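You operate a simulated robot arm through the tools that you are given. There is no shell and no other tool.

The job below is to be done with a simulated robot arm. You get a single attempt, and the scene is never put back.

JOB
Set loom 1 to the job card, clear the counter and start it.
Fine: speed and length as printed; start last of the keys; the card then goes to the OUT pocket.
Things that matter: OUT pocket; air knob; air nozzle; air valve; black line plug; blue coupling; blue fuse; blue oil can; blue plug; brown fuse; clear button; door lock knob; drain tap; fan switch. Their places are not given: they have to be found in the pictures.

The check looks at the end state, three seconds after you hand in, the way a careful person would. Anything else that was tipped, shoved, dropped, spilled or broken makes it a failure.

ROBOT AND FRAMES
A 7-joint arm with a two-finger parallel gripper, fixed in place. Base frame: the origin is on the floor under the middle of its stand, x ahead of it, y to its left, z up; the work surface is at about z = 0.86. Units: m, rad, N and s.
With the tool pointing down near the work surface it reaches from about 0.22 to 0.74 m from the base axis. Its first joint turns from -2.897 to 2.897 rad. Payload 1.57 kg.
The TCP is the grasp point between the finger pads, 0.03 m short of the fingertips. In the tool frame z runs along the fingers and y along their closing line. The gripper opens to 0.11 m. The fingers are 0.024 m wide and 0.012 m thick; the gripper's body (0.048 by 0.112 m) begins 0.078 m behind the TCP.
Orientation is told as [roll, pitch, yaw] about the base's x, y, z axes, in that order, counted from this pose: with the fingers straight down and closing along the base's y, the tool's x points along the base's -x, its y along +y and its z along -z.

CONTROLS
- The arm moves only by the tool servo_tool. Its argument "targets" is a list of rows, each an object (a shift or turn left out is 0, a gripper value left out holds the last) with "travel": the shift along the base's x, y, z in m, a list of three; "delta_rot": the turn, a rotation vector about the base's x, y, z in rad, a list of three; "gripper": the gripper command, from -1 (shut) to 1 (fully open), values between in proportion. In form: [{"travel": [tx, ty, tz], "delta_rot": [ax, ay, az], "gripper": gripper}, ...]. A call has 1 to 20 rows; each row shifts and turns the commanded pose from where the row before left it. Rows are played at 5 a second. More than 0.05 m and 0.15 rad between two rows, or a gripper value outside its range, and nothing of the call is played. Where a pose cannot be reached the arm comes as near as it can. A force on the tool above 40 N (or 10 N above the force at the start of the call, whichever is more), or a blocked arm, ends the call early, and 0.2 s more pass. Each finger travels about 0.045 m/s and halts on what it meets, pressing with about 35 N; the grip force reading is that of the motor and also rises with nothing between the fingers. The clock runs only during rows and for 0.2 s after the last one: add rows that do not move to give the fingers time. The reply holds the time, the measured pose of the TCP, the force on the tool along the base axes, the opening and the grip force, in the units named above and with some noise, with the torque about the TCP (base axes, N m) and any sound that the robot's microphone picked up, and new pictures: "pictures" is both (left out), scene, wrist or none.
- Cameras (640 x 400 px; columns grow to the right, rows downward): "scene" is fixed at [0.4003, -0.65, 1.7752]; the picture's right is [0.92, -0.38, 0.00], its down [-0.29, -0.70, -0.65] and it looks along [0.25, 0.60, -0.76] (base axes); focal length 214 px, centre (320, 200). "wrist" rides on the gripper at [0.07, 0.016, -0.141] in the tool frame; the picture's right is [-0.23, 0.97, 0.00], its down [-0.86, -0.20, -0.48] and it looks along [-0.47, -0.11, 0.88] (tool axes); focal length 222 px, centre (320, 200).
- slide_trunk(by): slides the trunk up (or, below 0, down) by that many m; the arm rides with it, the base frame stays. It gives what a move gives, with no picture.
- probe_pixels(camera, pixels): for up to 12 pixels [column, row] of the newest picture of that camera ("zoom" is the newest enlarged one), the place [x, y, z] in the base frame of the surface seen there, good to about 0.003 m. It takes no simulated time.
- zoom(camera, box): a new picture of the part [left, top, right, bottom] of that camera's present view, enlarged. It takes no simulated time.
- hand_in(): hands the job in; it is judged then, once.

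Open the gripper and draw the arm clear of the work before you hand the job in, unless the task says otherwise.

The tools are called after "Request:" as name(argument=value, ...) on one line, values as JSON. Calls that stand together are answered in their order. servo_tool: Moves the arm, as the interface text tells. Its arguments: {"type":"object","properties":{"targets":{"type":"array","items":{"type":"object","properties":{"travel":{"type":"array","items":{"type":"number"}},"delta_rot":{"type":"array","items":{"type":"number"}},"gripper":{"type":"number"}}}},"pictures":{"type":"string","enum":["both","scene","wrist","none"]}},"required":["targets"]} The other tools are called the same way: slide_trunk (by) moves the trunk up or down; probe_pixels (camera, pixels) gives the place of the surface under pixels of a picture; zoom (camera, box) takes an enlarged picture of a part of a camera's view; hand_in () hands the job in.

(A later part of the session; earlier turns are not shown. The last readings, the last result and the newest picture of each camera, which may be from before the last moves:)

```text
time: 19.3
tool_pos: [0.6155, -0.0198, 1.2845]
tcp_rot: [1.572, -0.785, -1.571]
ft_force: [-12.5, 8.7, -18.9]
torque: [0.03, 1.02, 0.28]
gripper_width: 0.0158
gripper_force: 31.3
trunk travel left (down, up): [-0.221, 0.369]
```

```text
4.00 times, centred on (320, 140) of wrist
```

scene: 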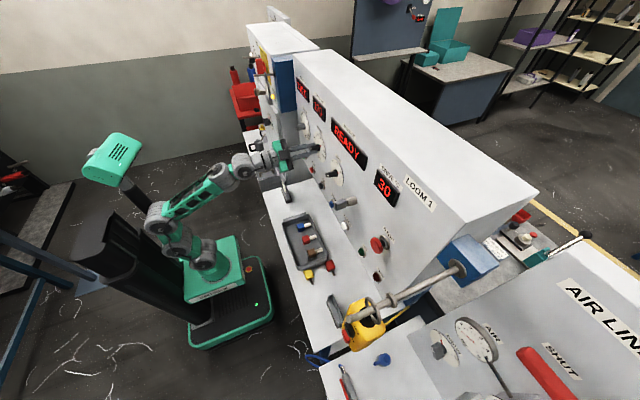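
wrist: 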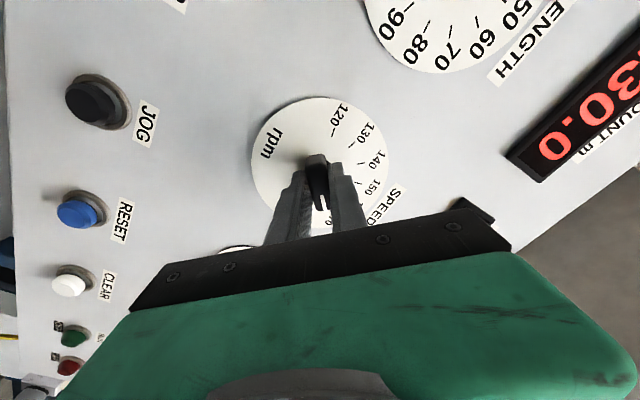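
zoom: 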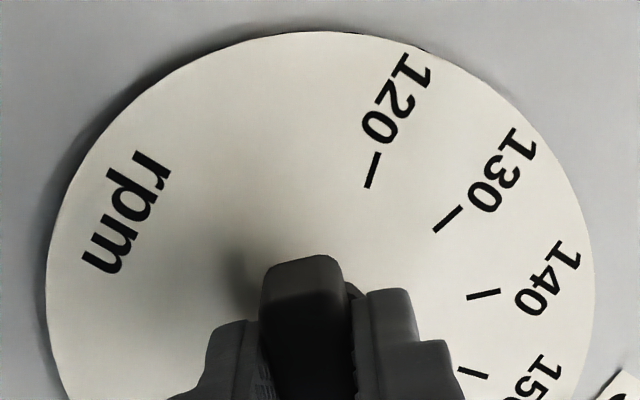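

SPEED now shows 170. I open the fingers to 0.06 m and back straight off to x≈0.55.

Request:
servo_tool(targets=[{"gripper": 0.1}, {"travel": [0, 0, 0]}, {"travel": [0, 0, 0]}, {"travel": [0, 0, 0]}, {"travel": [-0.015, 0, 0]}, {"travel": [-0.015, 0, 0]}, {"travel": [-0.015, 0, 0]}, {"travel": [-0.018, 0, 0]}, {"travel": [0, 0, 0]}], pictures="both")

Request:
zoom(camera="scene", box=[288, 90, 384, 150])

Request:
zoom(camera="wrist", box=[240, 60, 400, 200])

```text
time: 21.3
tool_pos: [0.5511, -0.0208, 1.2856]
tcp_rot: [1.577, -0.784, -1.573]
ft_force: [0.2, 0.6, 0.2]
torque: [0.0, 0.02, -0.01]
gripper_width: 0.0606
gripper_force: 0.1
trunk travel left (down, up): [-0.221, 0.369]
```

scene: 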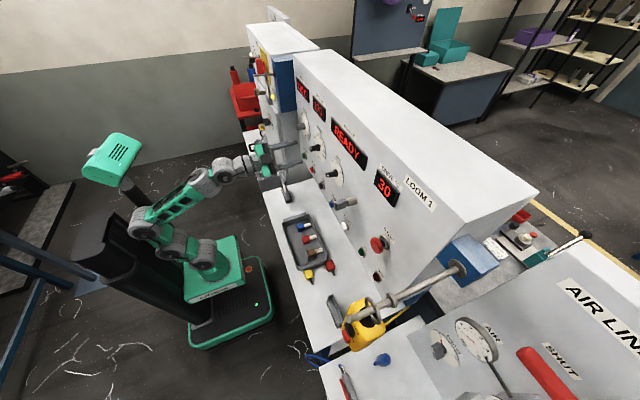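
wrist: 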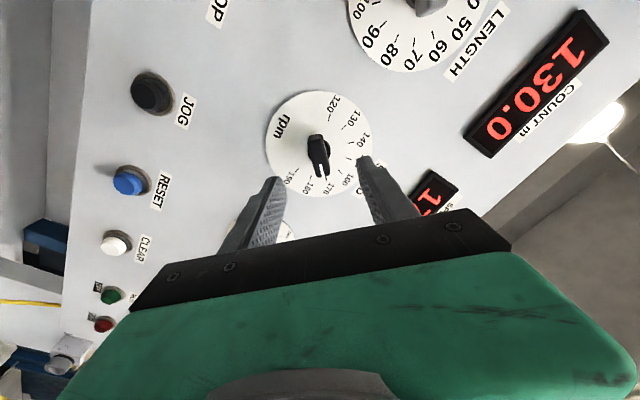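

```text
6.67 times, centred on (336, 120) of scene
```

zoom: 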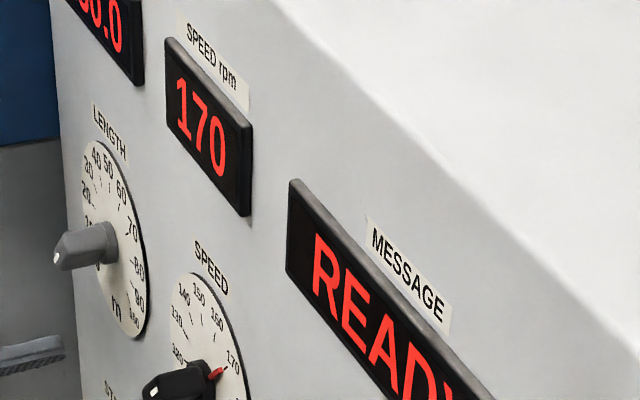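

```text
2.86 times, centred on (320, 130) of wrist
```

zoom: 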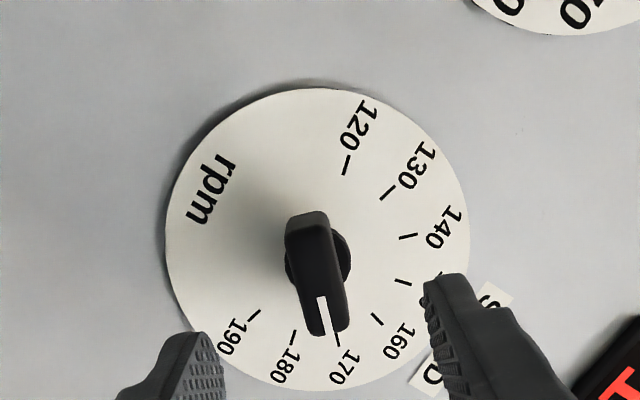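

SPEED is set at 170. I move along to the LENGTH knob (expected centre y≈0.140, z≈1.285) and test in free air whether the wrist can roll the extra 108°.

Request:
servo_tool(targets=[{"travel": [0, 0.04, 0]}, {"travel": [0, 0.04, 0]}, {"travel": [0, 0.04, 0]}, {"travel": [0, 0.0405, 0]}, {"travel": [0, 0, 0]}, {"delta_rot": [0.126, 0, 0]}, {"delta_rot": [0.126, 0, 0]}, {"delta_rot": [0.126, 0, 0]}, {"delta_rot": [0.126, 0, 0]}, {"delta_rot": [0.126, 0, 0]}, {"delta_rot": [0.126, 0, 0]}, {"delta_rot": [0.126, 0, 0]}, {"delta_rot": [0.126, 0, 0]}, {"delta_rot": [0.126, 0, 0]}, {"delta_rot": [0.126, 0, 0]}, {"delta_rot": [0.126, 0, 0]}, {"delta_rot": [0.126, 0, 0]}, {"delta_rot": [0.126, 0, 0]}, {"delta_rot": [0.126, 0, 0]}, {"delta_rot": [0.121, 0, 0]}], pictures="both")

```text
time: 25.5
tool_pos: [0.5524, 0.1392, 1.2857]
tcp_rot: [1.572, 1.101, -1.574]
ft_force: [-0.3, 0.0, -0.2]
torque: [0.02, -0.01, 0.0]
gripper_width: 0.0603
gripper_force: 0.0
trunk travel left (down, up): [-0.221, 0.369]
```

scene: 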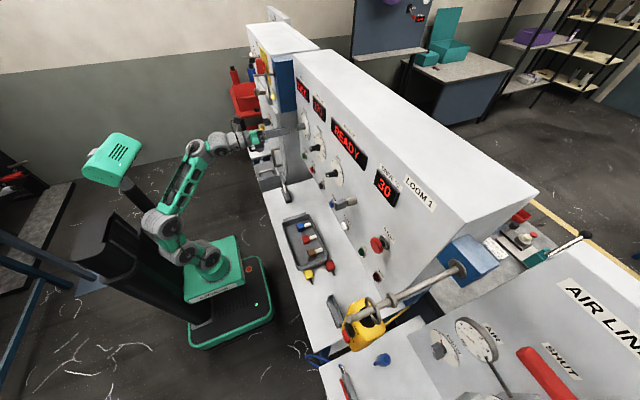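
wrist: 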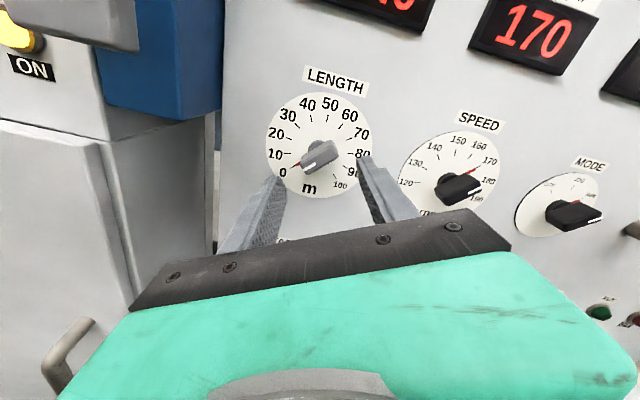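

The roll to 153° is reachable. From here I check the LENGTH dial right-side up.

Request:
zoom(camera="wrist", box=[255, 85, 385, 205])

Request:
probe_pixels(camera="wrist", pixels=[[320, 155], [310, 162], [330, 150], [322, 143], [295, 168], [268, 145], [372, 150], [318, 93], [322, 199], [323, 148]])

```text
3.33 times, centred on (320, 145) of wrist
```

zoom: 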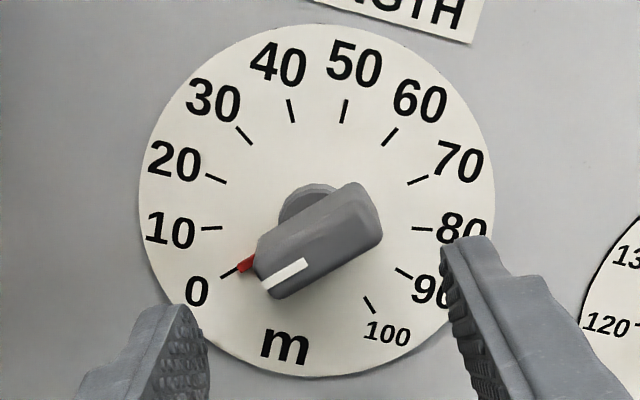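

```text
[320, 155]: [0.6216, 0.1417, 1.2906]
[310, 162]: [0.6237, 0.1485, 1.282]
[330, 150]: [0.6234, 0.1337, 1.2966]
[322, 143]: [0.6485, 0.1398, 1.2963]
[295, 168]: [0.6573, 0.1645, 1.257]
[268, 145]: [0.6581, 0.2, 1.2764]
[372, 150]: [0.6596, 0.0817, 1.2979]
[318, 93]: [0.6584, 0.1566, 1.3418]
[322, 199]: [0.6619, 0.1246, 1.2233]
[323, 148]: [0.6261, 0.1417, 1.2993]
```

The dial edges centre on (0.1408,1.284), so (0.140,1.285) is right, and the pointer is at 0. I roll back by 108° to lie square across the handle.

Request:
servo_tool(targets=[{"delta_rot": [-0.126, 0, 0]}, {"delta_rot": [-0.126, 0, 0]}, {"delta_rot": [-0.126, 0, 0]}, {"delta_rot": [-0.126, 0, 0]}, {"delta_rot": [-0.126, 0, 0]}, {"delta_rot": [-0.126, 0, 0]}, {"delta_rot": [-0.126, 0, 0]}, {"delta_rot": [-0.126, 0, 0]}, {"delta_rot": [-0.126, 0, 0]}, {"delta_rot": [-0.126, 0, 0]}, {"delta_rot": [-0.126, 0, 0]}, {"delta_rot": [-0.126, 0, 0]}, {"delta_rot": [-0.126, 0, 0]}, {"delta_rot": [-0.126, 0, 0]}, {"delta_rot": [-0.121, 0, 0]}, {"travel": [0, 0, 0]}], pictures="wrist")

Request:
zoom(camera="wrist", box=[240, 80, 400, 200])

```text
time: 28.9
tool_pos: [0.5524, 0.1401, 1.2851]
tcp_rot: [1.577, -0.788, -1.572]
ft_force: [0.3, 1.0, 0.7]
torque: [0.03, 0.0, 0.02]
gripper_width: 0.0604
gripper_force: 0.2
trunk travel left (down, up): [-0.221, 0.369]
```

wrist: 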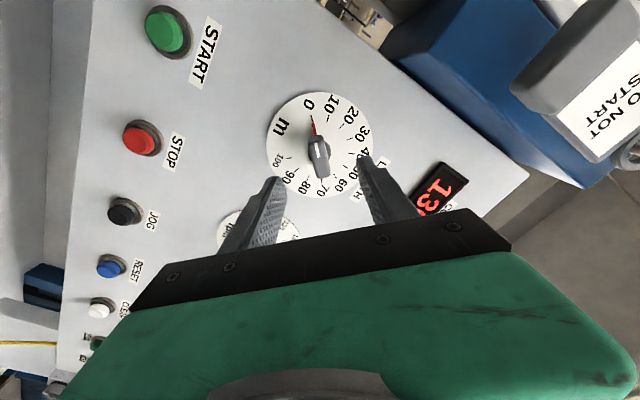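

```text
3.33 times, centred on (320, 140) of wrist
```

zoom: 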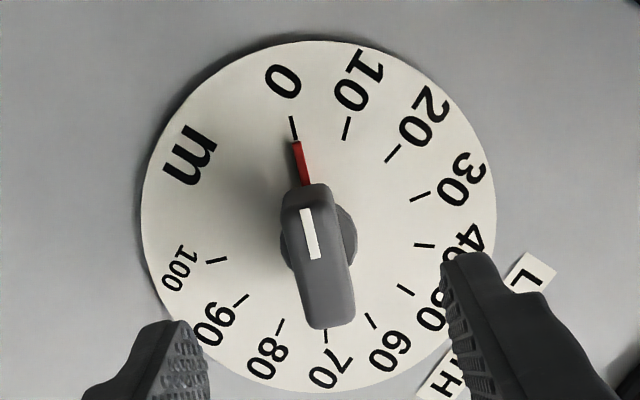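

The handle is upright between the fingers at (318,150). A tag reading "DO NOT START" is visible at (600,90) on the left; I zoom on it before going on.

Request:
zoom(camera="wrist", box=[480, 0, 640, 180])

Request:
zoom(camera="scene", box=[236, 30, 316, 190])

Request:
probe_pixels(camera="wrist", pixels=[[595, 100], [570, 40], [630, 60], [450, 60], [500, 100], [350, 15], [620, 150]])

```text
2.22 times, centred on (560, 90) of wrist
```

zoom: 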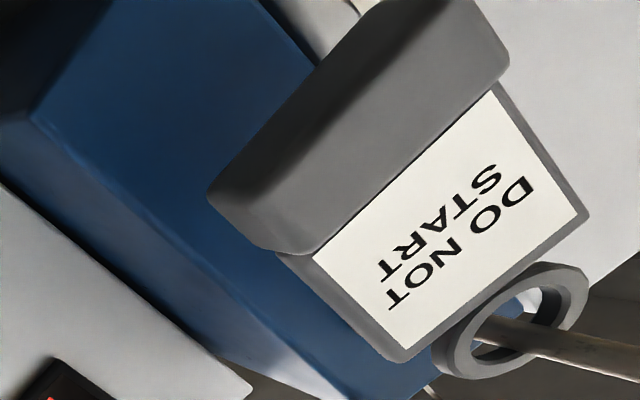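

```text
2.50 times, centred on (276, 110) of scene
```

zoom: 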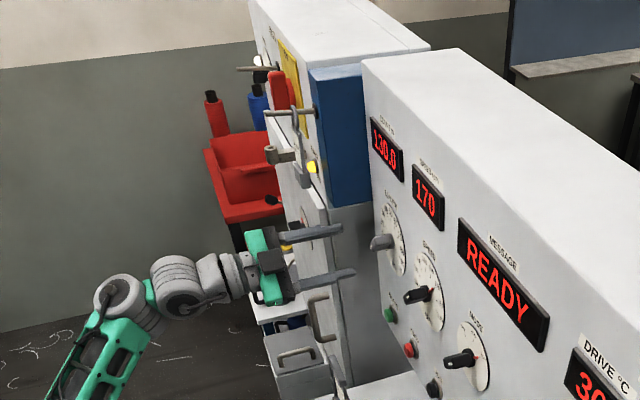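

```text
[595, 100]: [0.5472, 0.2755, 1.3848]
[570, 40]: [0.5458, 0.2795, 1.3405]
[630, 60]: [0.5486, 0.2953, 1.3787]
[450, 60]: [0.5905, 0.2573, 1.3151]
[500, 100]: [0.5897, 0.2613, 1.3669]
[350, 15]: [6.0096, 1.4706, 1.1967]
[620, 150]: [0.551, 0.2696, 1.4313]
```

The tag hangs on its own storage peg at (0.55,0.275) on the neighbouring cabinet, not on any of loom 1's controls, and the loom reads READY, so I proceed. I advance on the LENGTH handle to x≈0.615, keeping well right of the tag.

Request:
servo_tool(targets=[{"travel": [0.015, 0, 0]}, {"travel": [0.015, 0, 0]}, {"travel": [0.012, 0, 0]}, {"travel": [0.01, 0, 0]}, {"travel": [0.011, 0, 0]}, {"travel": [0, 0, 0]}, {"gripper": -1}, {"travel": [0, 0, 0]}, {"travel": [0, 0, 0]}, {"travel": [0, 0, 0]}, {"travel": [0, 0, 0]}], pictures="both")

Request:
zoom(camera="wrist", box=[240, 80, 400, 200])

```text
time: 31.3
tool_pos: [0.6165, 0.1388, 1.2851]
tcp_rot: [1.581, -0.785, -1.572]
ft_force: [5.6, 4.3, 7.9]
torque: [0.0, 0.59, -0.2]
gripper_width: 0.0159
gripper_force: 31.6
trunk travel left (down, up): [-0.221, 0.369]
```

scene: 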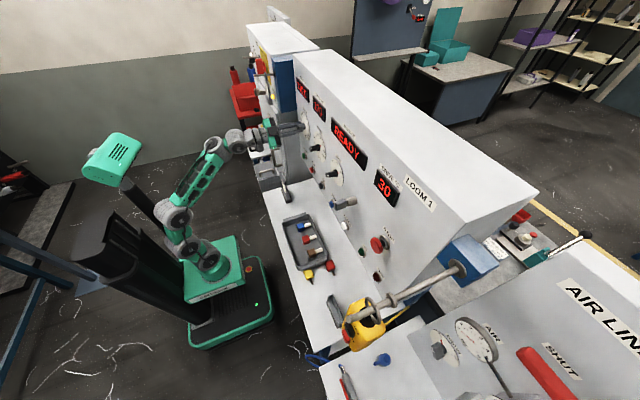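
wrist: 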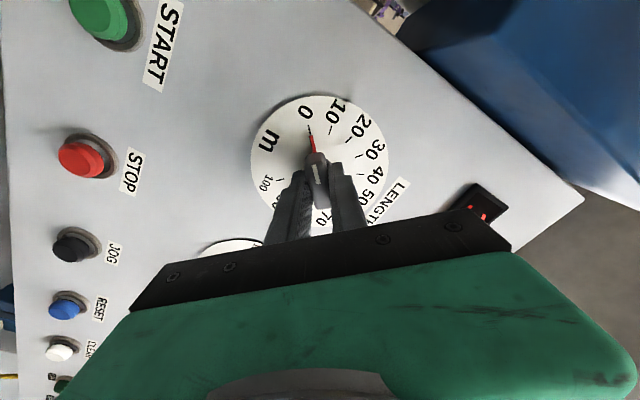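

```text
3.33 times, centred on (320, 140) of wrist
```

zoom: 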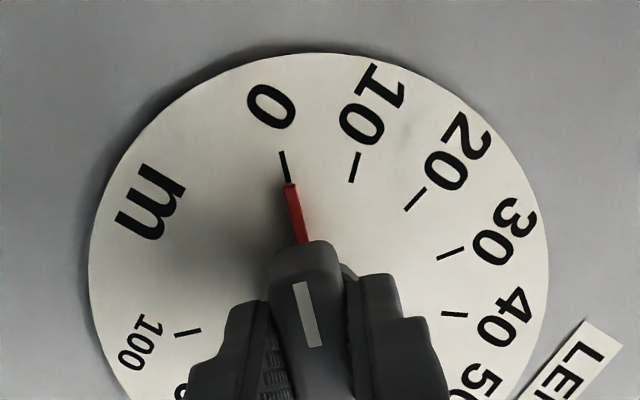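

The grip is good (0.0159) and the pointer sits at the 0 mark. I turn +1.885 rad (108°) to 40.

Request:
servo_tool(targets=[{"delta_rot": [0.1047, 0, 0]}, {"delta_rot": [0.1047, 0, 0]}, {"delta_rot": [0.1047, 0, 0]}, {"delta_rot": [0.1047, 0, 0]}, {"delta_rot": [0.1047, 0, 0]}, {"delta_rot": [0.1047, 0, 0]}, {"delta_rot": [0.1047, 0, 0]}, {"delta_rot": [0.1047, 0, 0]}, {"delta_rot": [0.1047, 0, 0]}, {"delta_rot": [0.1047, 0, 0]}, {"delta_rot": [0.1047, 0, 0]}, {"delta_rot": [0.1047, 0, 0]}, {"delta_rot": [0.1047, 0, 0]}, {"delta_rot": [0.1047, 0, 0]}, {"delta_rot": [0.1047, 0, 0]}, {"delta_rot": [0.1047, 0, 0]}, {"delta_rot": [0.1047, 0, 0]}, {"delta_rot": [0.1047, 0, 0]}, {"travel": [0, 0, 0]}, {"travel": [0, 0, 0]}], pictures="both")

Request:
zoom(camera="wrist", box=[240, 80, 400, 200])

Request:
zoom(camera="scene", box=[288, 80, 384, 140])

```text
time: 35.5
tool_pos: [0.6154, 0.1401, 1.2846]
tcp_rot: [1.573, 1.099, -1.572]
ft_force: [17.6, 5.0, 17.4]
torque: [0.01, -0.37, 0.78]
gripper_width: 0.0161
gripper_force: 31.8
trunk travel left (down, up): [-0.221, 0.369]
```

scene: 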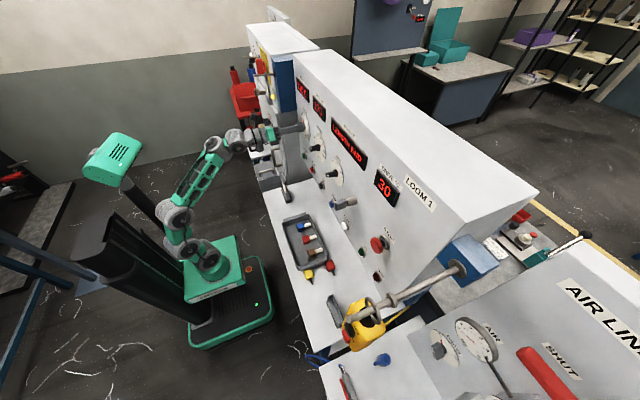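
wrist: 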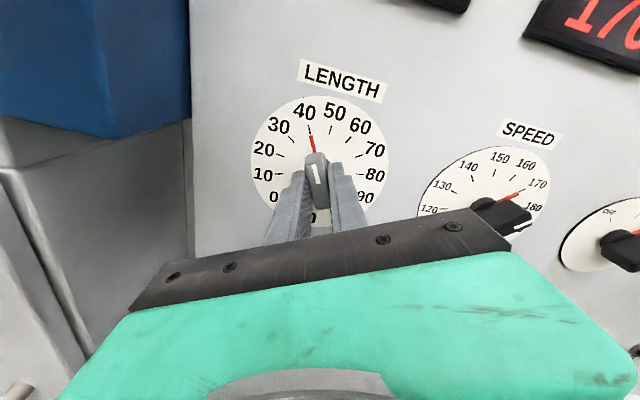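

```text
3.33 times, centred on (320, 140) of wrist
```

zoom: 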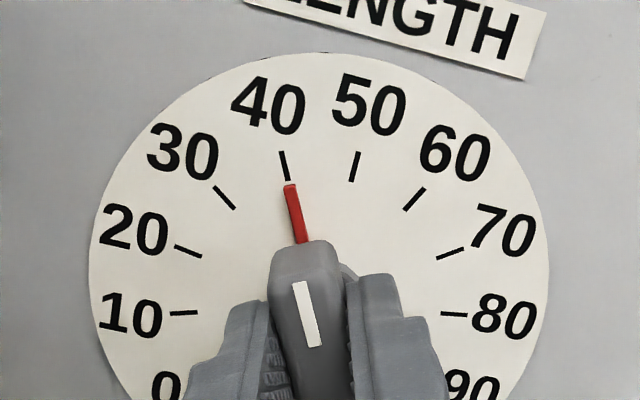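

```text
6.67 times, centred on (336, 110) of scene
```

zoom: 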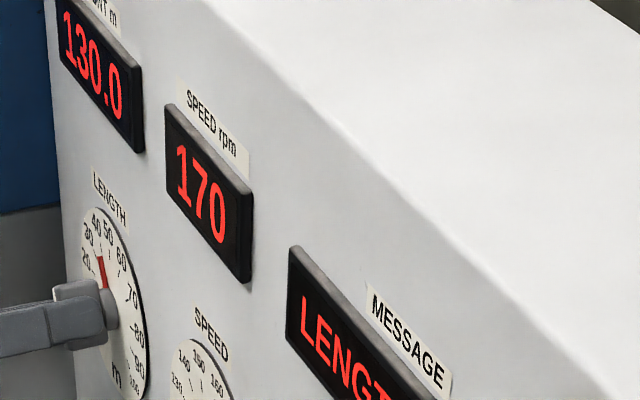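

The pointer is on 40 and the MESSAGE display changed to "LENGTH ...". I read it in full.

Request:
zoom(camera="scene", box=[320, 110, 384, 180])

```text
5.71 times, centred on (352, 145) of scene
```

zoom: 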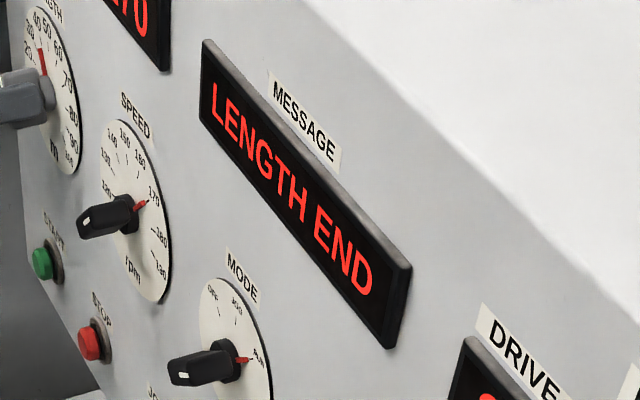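

It says LENGTH END, as the count of 130 exceeds the new length of 40; clearing the counter should fix that. I release the knob and back off.

Request:
servo_tool(targets=[{"gripper": 0.1}, {"travel": [0, 0, 0]}, {"travel": [0, 0, 0]}, {"travel": [0, 0, 0]}, {"travel": [-0.015, 0, 0]}, {"travel": [-0.015, 0, 0]}, {"travel": [-0.015, 0, 0]}, {"travel": [-0.015, 0, 0]}, {"travel": [-0.005, 0, 0]}, {"travel": [0, 0, 0]}], pictures="both")

Request:
zoom(camera="wrist", box=[240, 60, 400, 200])

```text
time: 37.7
tool_pos: [0.5504, 0.1401, 1.2847]
tcp_rot: [1.572, 1.102, -1.574]
ft_force: [0.6, 0.2, -0.3]
torque: [0.0, -0.01, 0.01]
gripper_width: 0.0605
gripper_force: 0.0
trunk travel left (down, up): [-0.221, 0.369]
```

scene: 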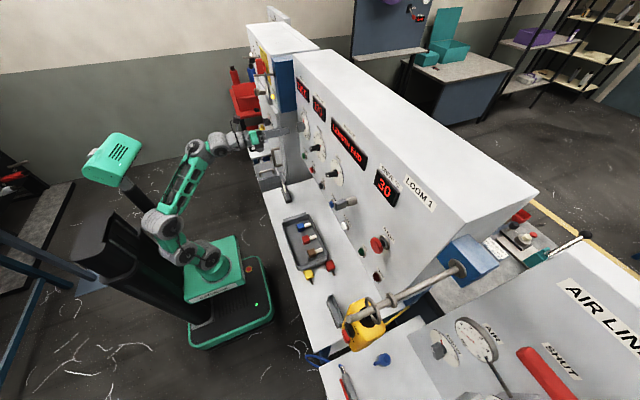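
wrist: 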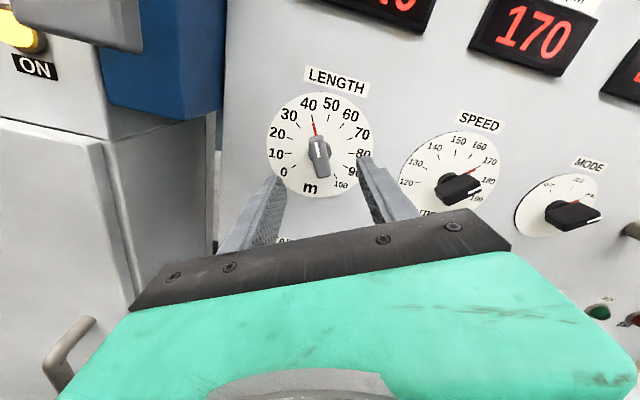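

```text
2.86 times, centred on (320, 130) of wrist
```

zoom: 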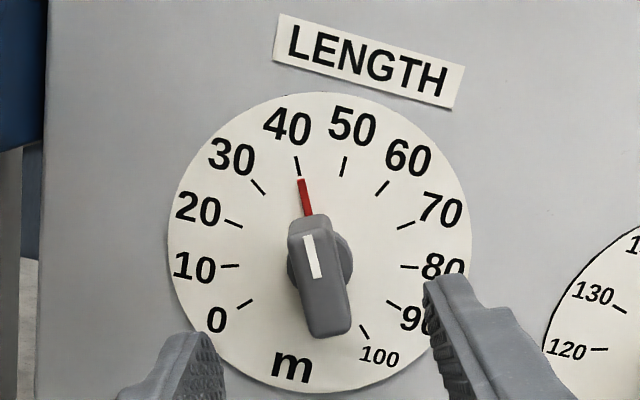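

LENGTH rests exactly on 40. Next is CLEAR (white, about y=-0.288, z=1.127): I shut the fingers and move to y=0 first, then lower the trunk to key height.

Request:
servo_tool(targets=[{"travel": [0, -0.035, 0], "gripper": -1}, {"travel": [0, -0.035, 0], "delta_rot": [0.118, 0, 0]}, {"travel": [0, -0.035, 0], "delta_rot": [0.118, 0, 0]}, {"travel": [0, -0.035, 0], "delta_rot": [0.118, 0, 0]}, {"travel": [0, 0, 0], "delta_rot": [0.117, 0, 0]}, {"travel": [0, 0, 0]}], pictures="none")

Request:
slide_trunk(by=-0.16)

```text
time: 39.1
tool_pos: [0.5479, 0.0011, 1.2846]
tcp_rot: [1.566, 1.454, -1.585]
ft_force: [0.4, -0.1, 0.1]
torque: [0.0, -0.02, -0.01]
gripper_width: 0.0
gripper_force: 20.8
out of reach, approached as far as the arm can: row 5
trunk travel left (down, up): [-0.221, 0.369]
```

```text
time: 41.0
tool_pos: [0.5479, 0.0022, 1.1246]
tcp_rot: [1.565, 1.452, -1.579]
ft_force: [0.7, 0.5, 0.0]
torque: [0.0, 0.0, 0.01]
gripper_width: 0.0
gripper_force: 21.2
trunk travel left (down, up): [-0.061, 0.529]
```

At roll ≈173° the wrist is at its end, so I roll back 0.7 rad while moving along to y≈-0.288 in front of CLEAR, keeping x≈0.548.

Request:
servo_tool(targets=[{"delta_rot": [-0.14, 0, 0]}, {"delta_rot": [-0.14, 0, 0]}, {"travel": [0, -0.03, 0], "delta_rot": [-0.14, 0, 0]}, {"travel": [0, -0.03, 0], "delta_rot": [-0.14, 0, 0]}, {"travel": [0, -0.03, 0], "delta_rot": [-0.14, 0, 0]}, {"travel": [0, -0.03, 0]}, {"travel": [0, -0.03, 0]}, {"travel": [0, -0.03, 0]}, {"travel": [0, -0.03, 0]}, {"travel": [0, -0.03, 0]}, {"travel": [0, -0.03, 0]}, {"travel": [0, -0.02, 0]}, {"travel": [0, 0, 0]}], pictures="both")

```text
time: 43.8
tool_pos: [0.5477, -0.2881, 1.1238]
tcp_rot: [1.575, 0.754, -1.572]
ft_force: [-0.9, 0.0, -0.5]
torque: [0.01, -0.01, 0.01]
gripper_width: 0.0002
gripper_force: 21.0
trunk travel left (down, up): [-0.061, 0.529]
```

scene: 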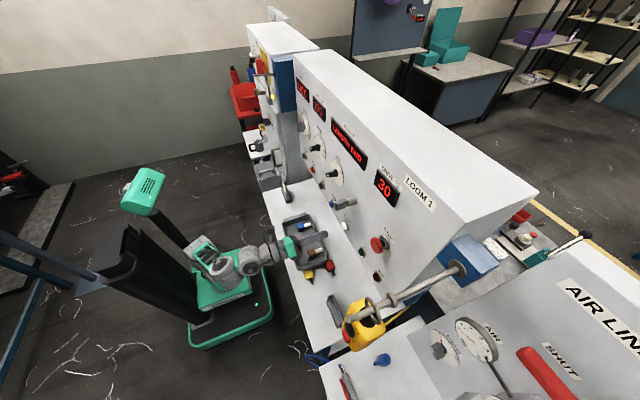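
wrist: 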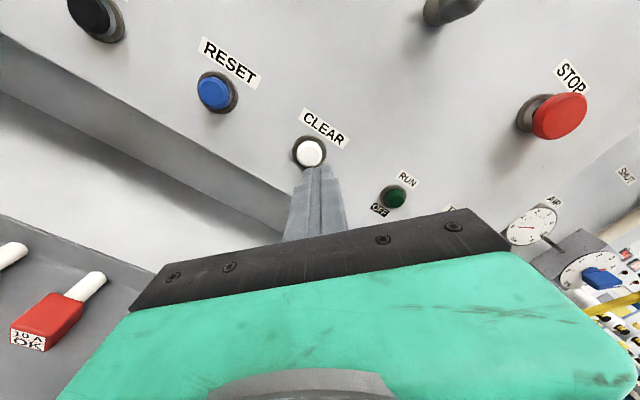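

CLEAR is straight ahead at (311,153) just beyond the fingertips at (315,170). I probe its exact place.

Request:
probe_pixels(camera="wrist", pixels=[[311, 153], [306, 150], [316, 157], [299, 142], [311, 160], [395, 195], [217, 93]])

Request:
zoom(camera="wrist", box=[255, 110, 385, 200])

```text
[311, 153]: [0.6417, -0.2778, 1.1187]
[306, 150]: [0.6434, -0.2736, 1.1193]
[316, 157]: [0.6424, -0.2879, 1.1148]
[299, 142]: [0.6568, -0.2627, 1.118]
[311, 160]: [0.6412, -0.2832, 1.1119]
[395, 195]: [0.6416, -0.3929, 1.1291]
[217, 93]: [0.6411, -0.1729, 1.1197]
```

```text
4.44 times, centred on (320, 155) of wrist
```

zoom: 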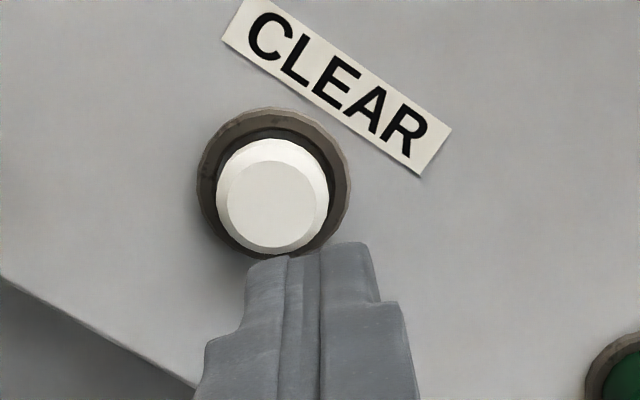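

The CLEAR face is at about (0.6415,-0.279,1.118). I shift +0.009 in y and -0.006 in z, then advance to just short of it.

Request:
servo_tool(targets=[{"travel": [0, 0.009, -0.006]}, {"travel": [0, 0, 0]}, {"travel": [0.02, 0, 0]}, {"travel": [0.02, 0, 0]}, {"travel": [0.015, 0, 0]}, {"travel": [0, 0, 0]}], pictures="wrist")

Request:
zoom(camera="wrist", box=[255, 110, 385, 200])

```text
time: 45.1
tool_pos: [0.6025, -0.278, 1.1178]
tcp_rot: [1.578, 0.752, -1.572]
ft_force: [0.2, 0.1, -0.3]
torque: [0.01, 0.0, 0.0]
gripper_width: 0.0001
gripper_force: 21.7
trunk travel left (down, up): [-0.061, 0.529]
```

wrist: 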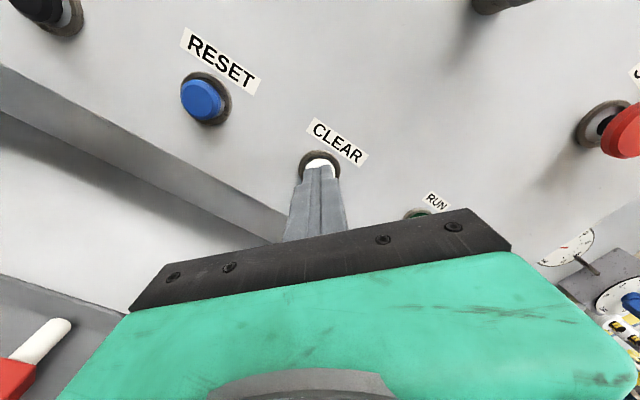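

```text
4.44 times, centred on (320, 155) of wrist
```

zoom: 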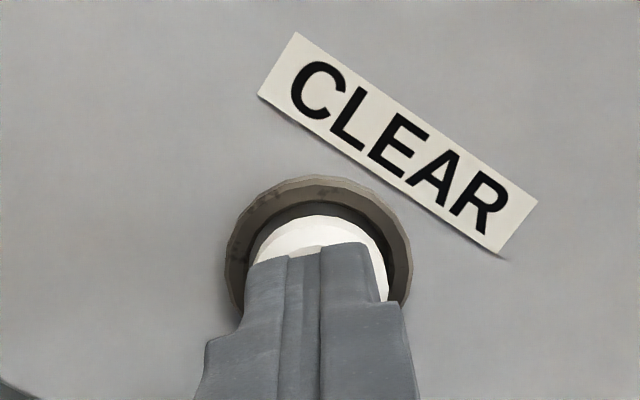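

The tips cover the white button. I press in small steps; the call ends by itself if the force grows too large.

Request:
servo_tool(targets=[{"travel": [0.006, 0, 0]}, {"travel": [0.003, 0, 0]}, {"travel": [0.002, 0, 0]}, {"travel": [0.002, 0, 0]}, {"travel": [0.002, 0, 0]}, {"travel": [0, 0, 0]}], pictures="both")

Request:
zoom(camera="scene", box=[288, 80, 384, 180])

```text
time: 46.5
tool_pos: [0.6179, -0.2797, 1.1198]
tcp_rot: [1.576, 0.753, -1.572]
ft_force: [-7.9, 2.6, -3.5]
torque: [0.0, 0.11, 0.09]
gripper_width: 0.0001
gripper_force: 21.9
trunk travel left (down, up): [-0.061, 0.529]
heard: click
```

scene: 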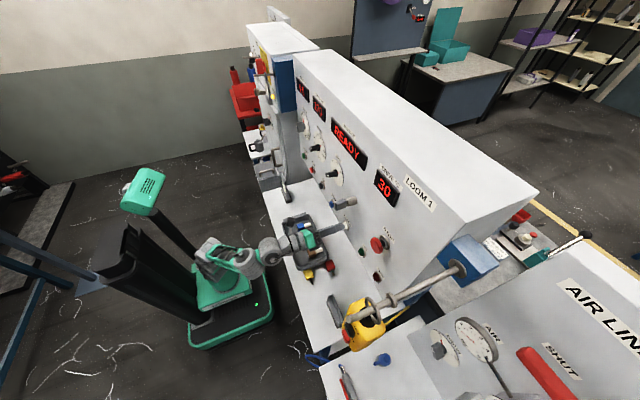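
wrist: 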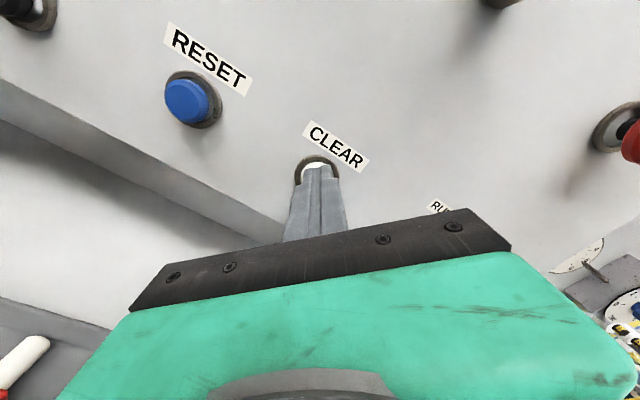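

```text
4.00 times, centred on (336, 130) of scene
```

zoom: 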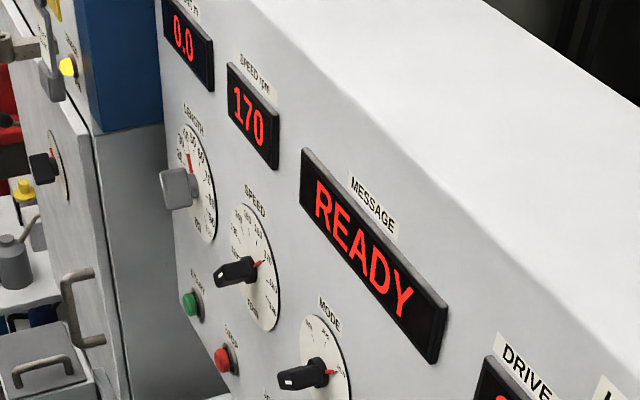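

COUNT is 0.0 and MESSAGE is back to READY. I back off to x≈0.55 and move along to START near y=0.152.

Request:
servo_tool(targets=[{"travel": [-0.02, 0, 0]}, {"travel": [-0.025, 0, 0]}, {"travel": [-0.02, 0, 0]}, {"travel": [0, 0.035, 0]}, {"travel": [0, 0.035, 0]}, {"travel": [0, 0.035, 0]}, {"travel": [0, 0.035, 0]}, {"travel": [0, 0.035, 0]}, {"travel": [0, 0.035, 0]}, {"travel": [0, 0.035, 0]}, {"travel": [0, 0.035, 0]}, {"travel": [0, 0.035, 0]}, {"travel": [0, 0.035, 0]}, {"travel": [0, 0.035, 0]}, {"travel": [0, 0.035, 0]}, {"travel": [0, 0.01, 0]}, {"travel": [0, 0, 0]}], pictures="both")

```text
time: 50.1
tool_pos: [0.5535, 0.1528, 1.1181]
tcp_rot: [1.576, 0.751, -1.572]
ft_force: [-1.0, -0.5, -0.2]
torque: [0.03, -0.05, 0.03]
gripper_width: 0.0
gripper_force: 21.5
trunk travel left (down, up): [-0.061, 0.529]
```

scene: 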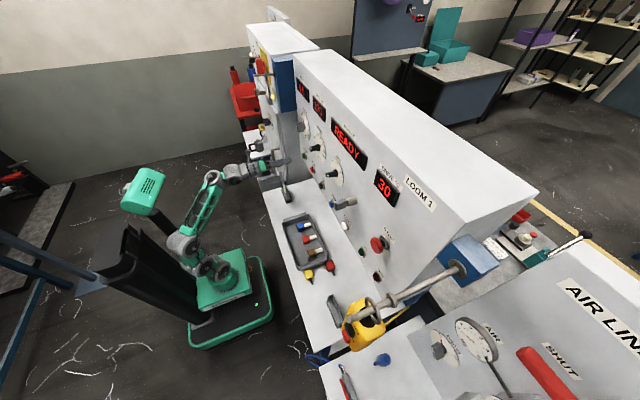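
wrist: 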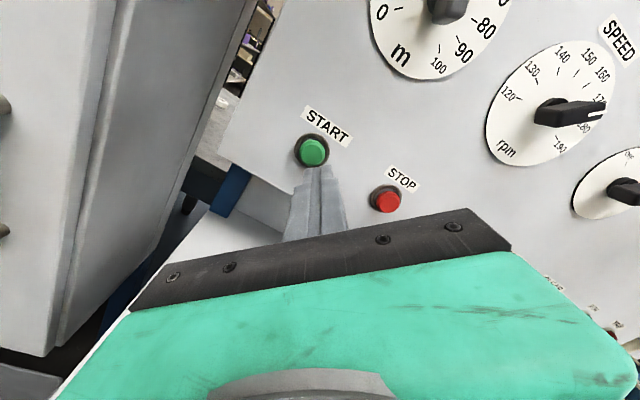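

START is ahead at (313,152). I probe it before pressing.

Request:
probe_pixels(camera="wrist", pixels=[[313, 152], [308, 148], [318, 156], [386, 201]])

Request:
zoom(camera="wrist", box=[255, 110, 385, 200])

Request:
zoom(camera="scene", box=[280, 70, 400, 200])

```text
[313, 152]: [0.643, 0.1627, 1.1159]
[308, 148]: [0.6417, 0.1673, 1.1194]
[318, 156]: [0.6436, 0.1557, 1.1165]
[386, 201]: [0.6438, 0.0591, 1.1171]
```

```text
4.44 times, centred on (320, 155) of wrist
```

zoom: 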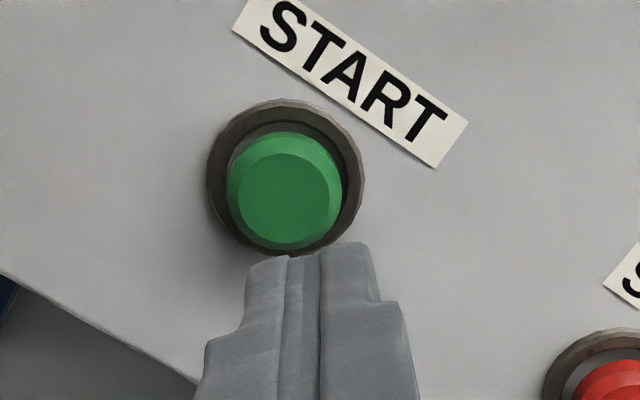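

```text
3.08 times, centred on (340, 135) of scene
```

zoom: 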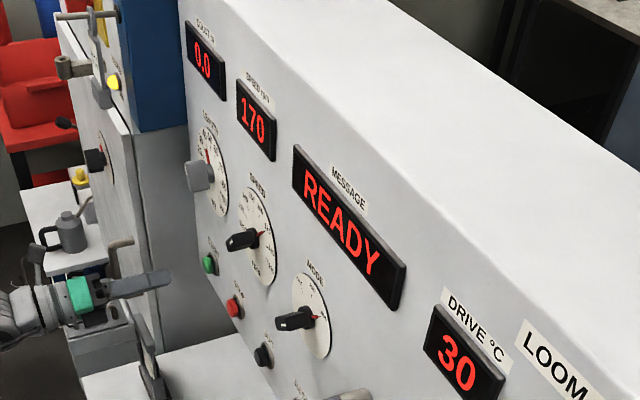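

START's centre is about (0.642,0.161,1.118). I shift +0.008 in y, advance to just short, then press in small steps.

Request:
servo_tool(targets=[{"travel": [0, 0.0075, 0]}, {"travel": [0, 0, 0]}, {"travel": [0.02, 0, 0]}, {"travel": [0.02, 0, 0]}, {"travel": [0.01, 0, 0]}, {"travel": [0, 0, 0]}], pictures="wrist")

Request:
zoom(camera="wrist", box=[255, 110, 385, 200])

```text
time: 51.5
tool_pos: [0.602, 0.1583, 1.1186]
tcp_rot: [1.576, 0.753, -1.573]
ft_force: [-0.1, -0.3, 0.2]
torque: [0.03, -0.02, -0.01]
gripper_width: 0.0003
gripper_force: 20.8
trunk travel left (down, up): [-0.061, 0.529]
```

wrist: 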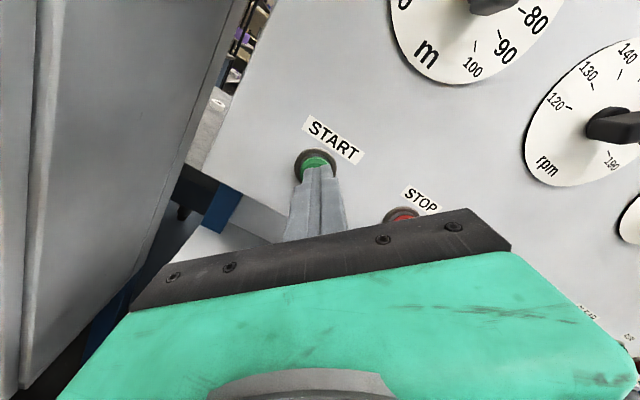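

```text
4.44 times, centred on (320, 155) of wrist
```

zoom: 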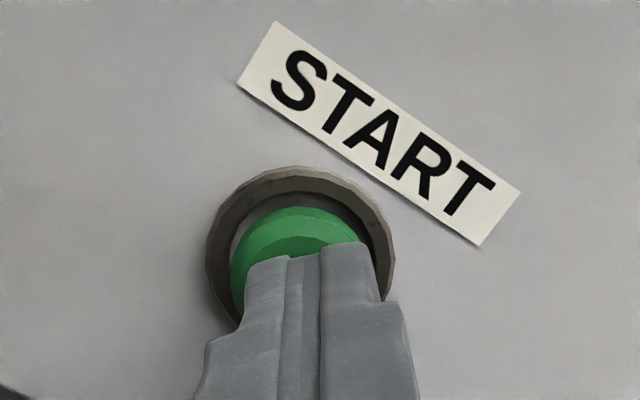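

The tips cover the green button, slightly to the right of its middle. I press with a 2 mm correction.

Request:
servo_tool(targets=[{"travel": [0.004, 0.003, 0]}, {"travel": [0.004, 0, 0]}, {"travel": [0.003, 0, 0]}, {"travel": [0.002, 0, 0]}, {"travel": [0.002, 0, 0]}, {"travel": [0.002, 0, 0]}, {"travel": [0, 0, 0]}], pictures="both")

Request:
zoom(camera="scene", box=[280, 70, 440, 270])

```text
time: 53.1
tool_pos: [0.6194, 0.1623, 1.1195]
tcp_rot: [1.577, 0.752, -1.573]
ft_force: [-20.4, 0.7, -9.1]
torque: [0.03, 0.3, 0.01]
gripper_width: 0.0
gripper_force: 21.5
trunk travel left (down, up): [-0.061, 0.529]
heard: click
```

scene: 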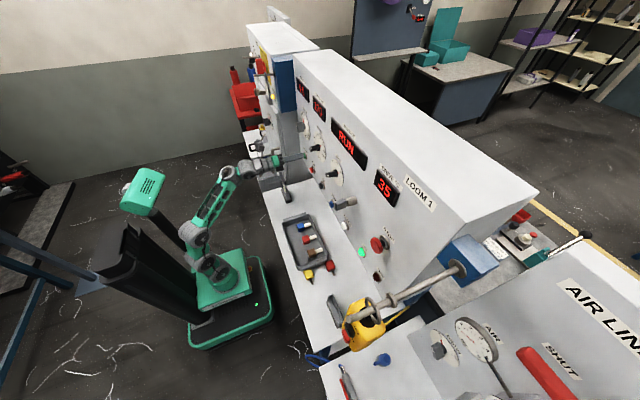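
wrist: 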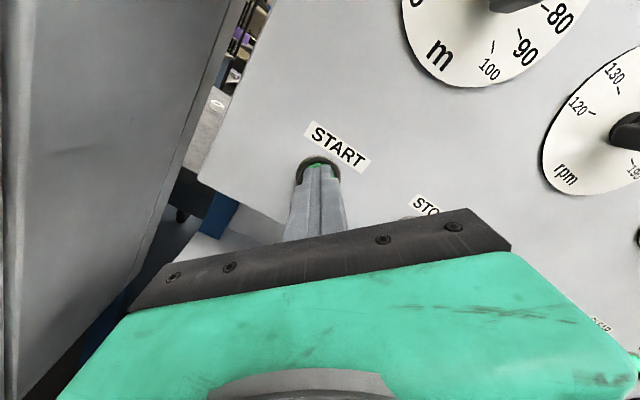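

```text
2.00 times, centred on (360, 170) of scene
```

zoom: 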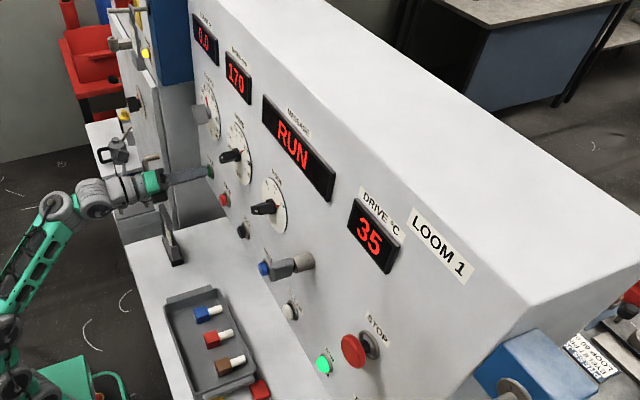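

RUN shows and the RUN lamp is lit, but DRIVE rose to 35 °C, so I keep an eye on it. I back off from the button.

Request:
servo_tool(targets=[{"travel": [-0.02, 0, 0]}, {"travel": [-0.02, 0, 0]}, {"travel": [-0.02, 0, 0]}, {"travel": [0, 0, 0]}], pictures="both")

Request:
zoom(camera="scene", box=[280, 70, 440, 270])

```text
time: 54.1
tool_pos: [0.5596, 0.1608, 1.1172]
tcp_rot: [1.576, 0.752, -1.572]
ft_force: [-0.8, -0.2, -0.4]
torque: [0.0, 0.01, 0.01]
gripper_width: 0.0001
gripper_force: 21.4
trunk travel left (down, up): [-0.061, 0.529]
```

scene: 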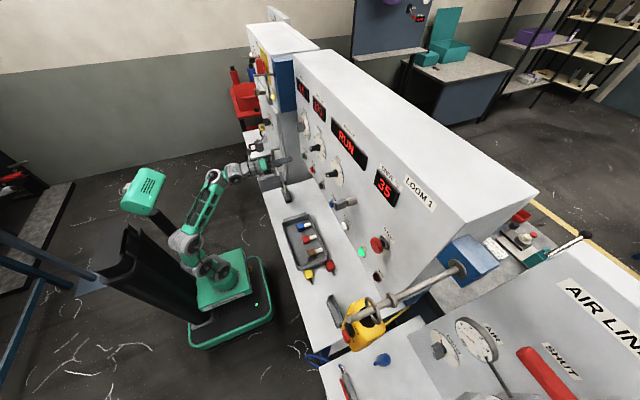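
wrist: 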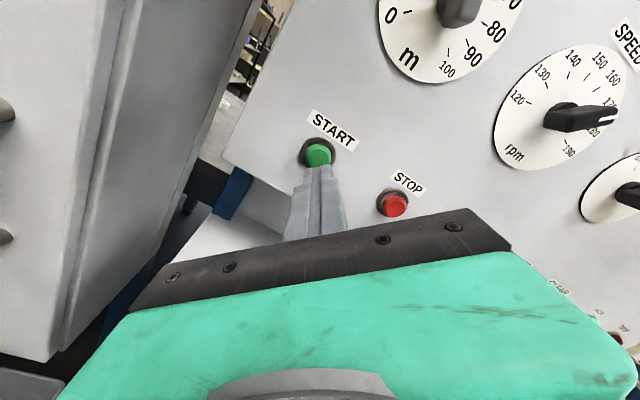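

```text
2.00 times, centred on (360, 170) of scene
```

zoom: 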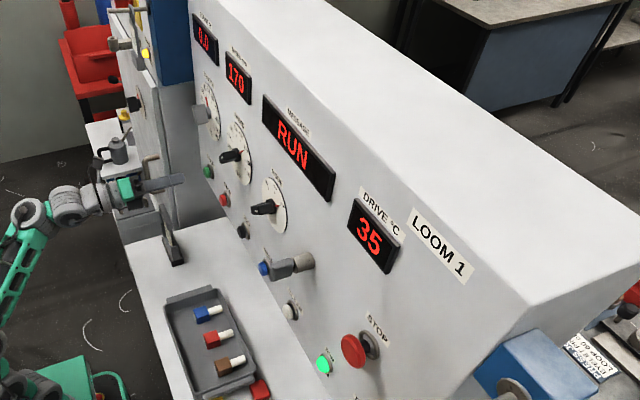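

DRIVE holds steady at 35 °C, so the loom runs fine. Now the card: I look closely at the IN pocket, OUT pocket and the can hanging near OUT.

Request:
zoom(camera="scene", box=[300, 270, 420, 370])

Request:
probe_pixels(camera="scene", pixels=[[352, 310], [350, 323], [348, 336], [356, 350], [366, 352], [380, 338], [385, 325], [384, 300], [372, 305], [345, 335], [330, 297], [326, 302]])

Request:
probe_pixels(camera="scene", pixels=[[332, 294], [328, 300], [334, 312], [339, 326], [343, 325], [333, 303], [338, 313], [330, 305], [336, 322], [341, 321], [260, 140], [283, 180]])

```text
4.00 times, centred on (360, 320) of scene
```

zoom: 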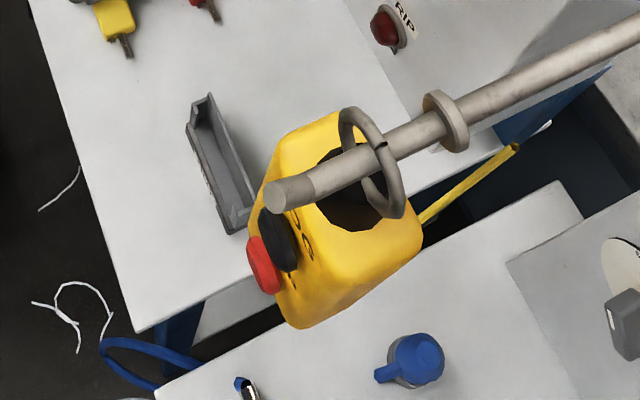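

```text
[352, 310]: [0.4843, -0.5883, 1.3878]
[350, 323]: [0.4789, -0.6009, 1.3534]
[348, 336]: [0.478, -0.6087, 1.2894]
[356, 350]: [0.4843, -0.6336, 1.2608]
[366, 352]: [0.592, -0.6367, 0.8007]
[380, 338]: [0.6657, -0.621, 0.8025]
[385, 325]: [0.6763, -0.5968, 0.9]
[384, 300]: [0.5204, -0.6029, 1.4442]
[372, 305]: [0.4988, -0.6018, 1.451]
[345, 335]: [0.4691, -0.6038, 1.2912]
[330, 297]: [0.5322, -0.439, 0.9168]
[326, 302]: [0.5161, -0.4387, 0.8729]
```

```text
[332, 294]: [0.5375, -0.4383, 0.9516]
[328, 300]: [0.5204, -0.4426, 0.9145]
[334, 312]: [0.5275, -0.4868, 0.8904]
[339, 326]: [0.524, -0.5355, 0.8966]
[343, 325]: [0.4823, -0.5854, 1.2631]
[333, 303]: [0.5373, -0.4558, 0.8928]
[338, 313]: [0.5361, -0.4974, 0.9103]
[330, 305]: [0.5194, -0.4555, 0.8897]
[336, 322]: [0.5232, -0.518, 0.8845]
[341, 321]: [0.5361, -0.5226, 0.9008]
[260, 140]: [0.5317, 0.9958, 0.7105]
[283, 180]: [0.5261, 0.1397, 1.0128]
```

The handle bar of the card is along y at about (0.526,0.16,1.013); OUT's pocket spans y≈-0.535..-0.437 at x≈0.53. I roll the tool so the fingers will close along x once it points down, and move away from the tag to y≈0.05.

Request:
servo_tool(targets=[{"travel": [-0.002, -0.0185, 0], "delta_rot": [-0.1253, 0, 0]}, {"travel": [0, -0.0185, 0], "delta_rot": [-0.1253, 0, 0]}, {"travel": [0, -0.0185, 0], "delta_rot": [-0.1253, 0, 0]}, {"travel": [0, -0.0185, 0], "delta_rot": [-0.1253, 0, 0]}, {"travel": [0, -0.0185, 0], "delta_rot": [-0.1253, 0, 0]}, {"travel": [0, -0.0185, 0], "delta_rot": [-0.1253, 0, 0]}, {"travel": [0, 0, 0]}], pictures="none")

Request:
slide_trunk(by=0.22)

```text
time: 55.8
tool_pos: [0.5548, 0.0495, 1.1176]
tcp_rot: [1.578, -0.003, -1.571]
ft_force: [0.7, -0.3, 0.8]
torque: [-0.01, 0.02, -0.01]
gripper_width: 0.0
gripper_force: 21.9
trunk travel left (down, up): [-0.061, 0.529]
```

```text
time: 58.1
tool_pos: [0.5565, 0.0508, 1.3389]
tcp_rot: [1.578, 0.0, -1.573]
ft_force: [-1.0, 0.4, 0.6]
torque: [0.0, 0.02, 0.02]
gripper_width: 0.0
gripper_force: 21.2
trunk travel left (down, up): [-0.281, 0.309]
```

The tool is at (0.557,0.051,1.339), rolled 90°. I now pitch it down through 90° while drawing back to x≈0.45, z≈1.18.

Request:
servo_tool(targets=[{"travel": [-0.008, 0, -0.01], "delta_rot": [0, 0.1208, 0]}, {"travel": [-0.008, 0, -0.01], "delta_rot": [0, 0.1208, 0]}, {"travel": [-0.008, 0, -0.01], "delta_rot": [0, 0.1208, 0]}, {"travel": [-0.008, 0, -0.012], "delta_rot": [0, 0.1208, 0]}, {"travel": [-0.008, 0, -0.012], "delta_rot": [0, 0.1208, 0]}, {"travel": [-0.008, 0, -0.012], "delta_rot": [0, 0.1208, 0]}, {"travel": [-0.008, 0, -0.012], "delta_rot": [0, 0.1208, 0]}, {"travel": [-0.008, 0, -0.014], "delta_rot": [0, 0.1208, 0]}, {"travel": [-0.008, 0, -0.014], "delta_rot": [0, 0.1208, 0]}, {"travel": [-0.008, 0, -0.014], "delta_rot": [0, 0.1208, 0]}, {"travel": [-0.008, 0, -0.014], "delta_rot": [0, 0.1208, 0]}, {"travel": [-0.008, 0, -0.014], "delta_rot": [0, 0.1208, 0]}, {"travel": [-0.008, 0, -0.014], "delta_rot": [0, 0.1208, 0]}, {"travel": [0, 0, 0]}], pictures="both")

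```text
time: 61.1
tool_pos: [0.4737, 0.0595, 1.0733]
tcp_rot: [0.19, 0.071, -1.557]
ft_force: [0.0, 0.6, 0.8]
torque: [0.03, -0.02, 0.01]
gripper_width: 0.0
gripper_force: 21.3
out of reach, approached as far as the arm can: row 6, 7, 8, 9, 10, 11, 12
trunk travel left (down, up): [-0.281, 0.309]
```

scene: 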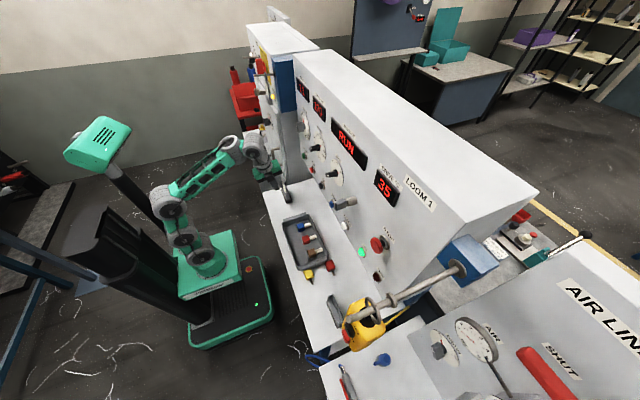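
wrist: 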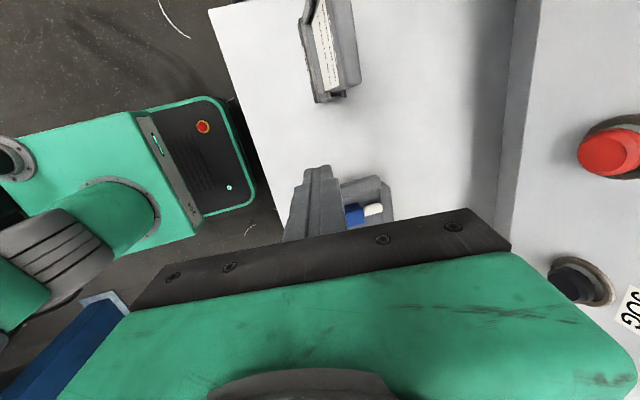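

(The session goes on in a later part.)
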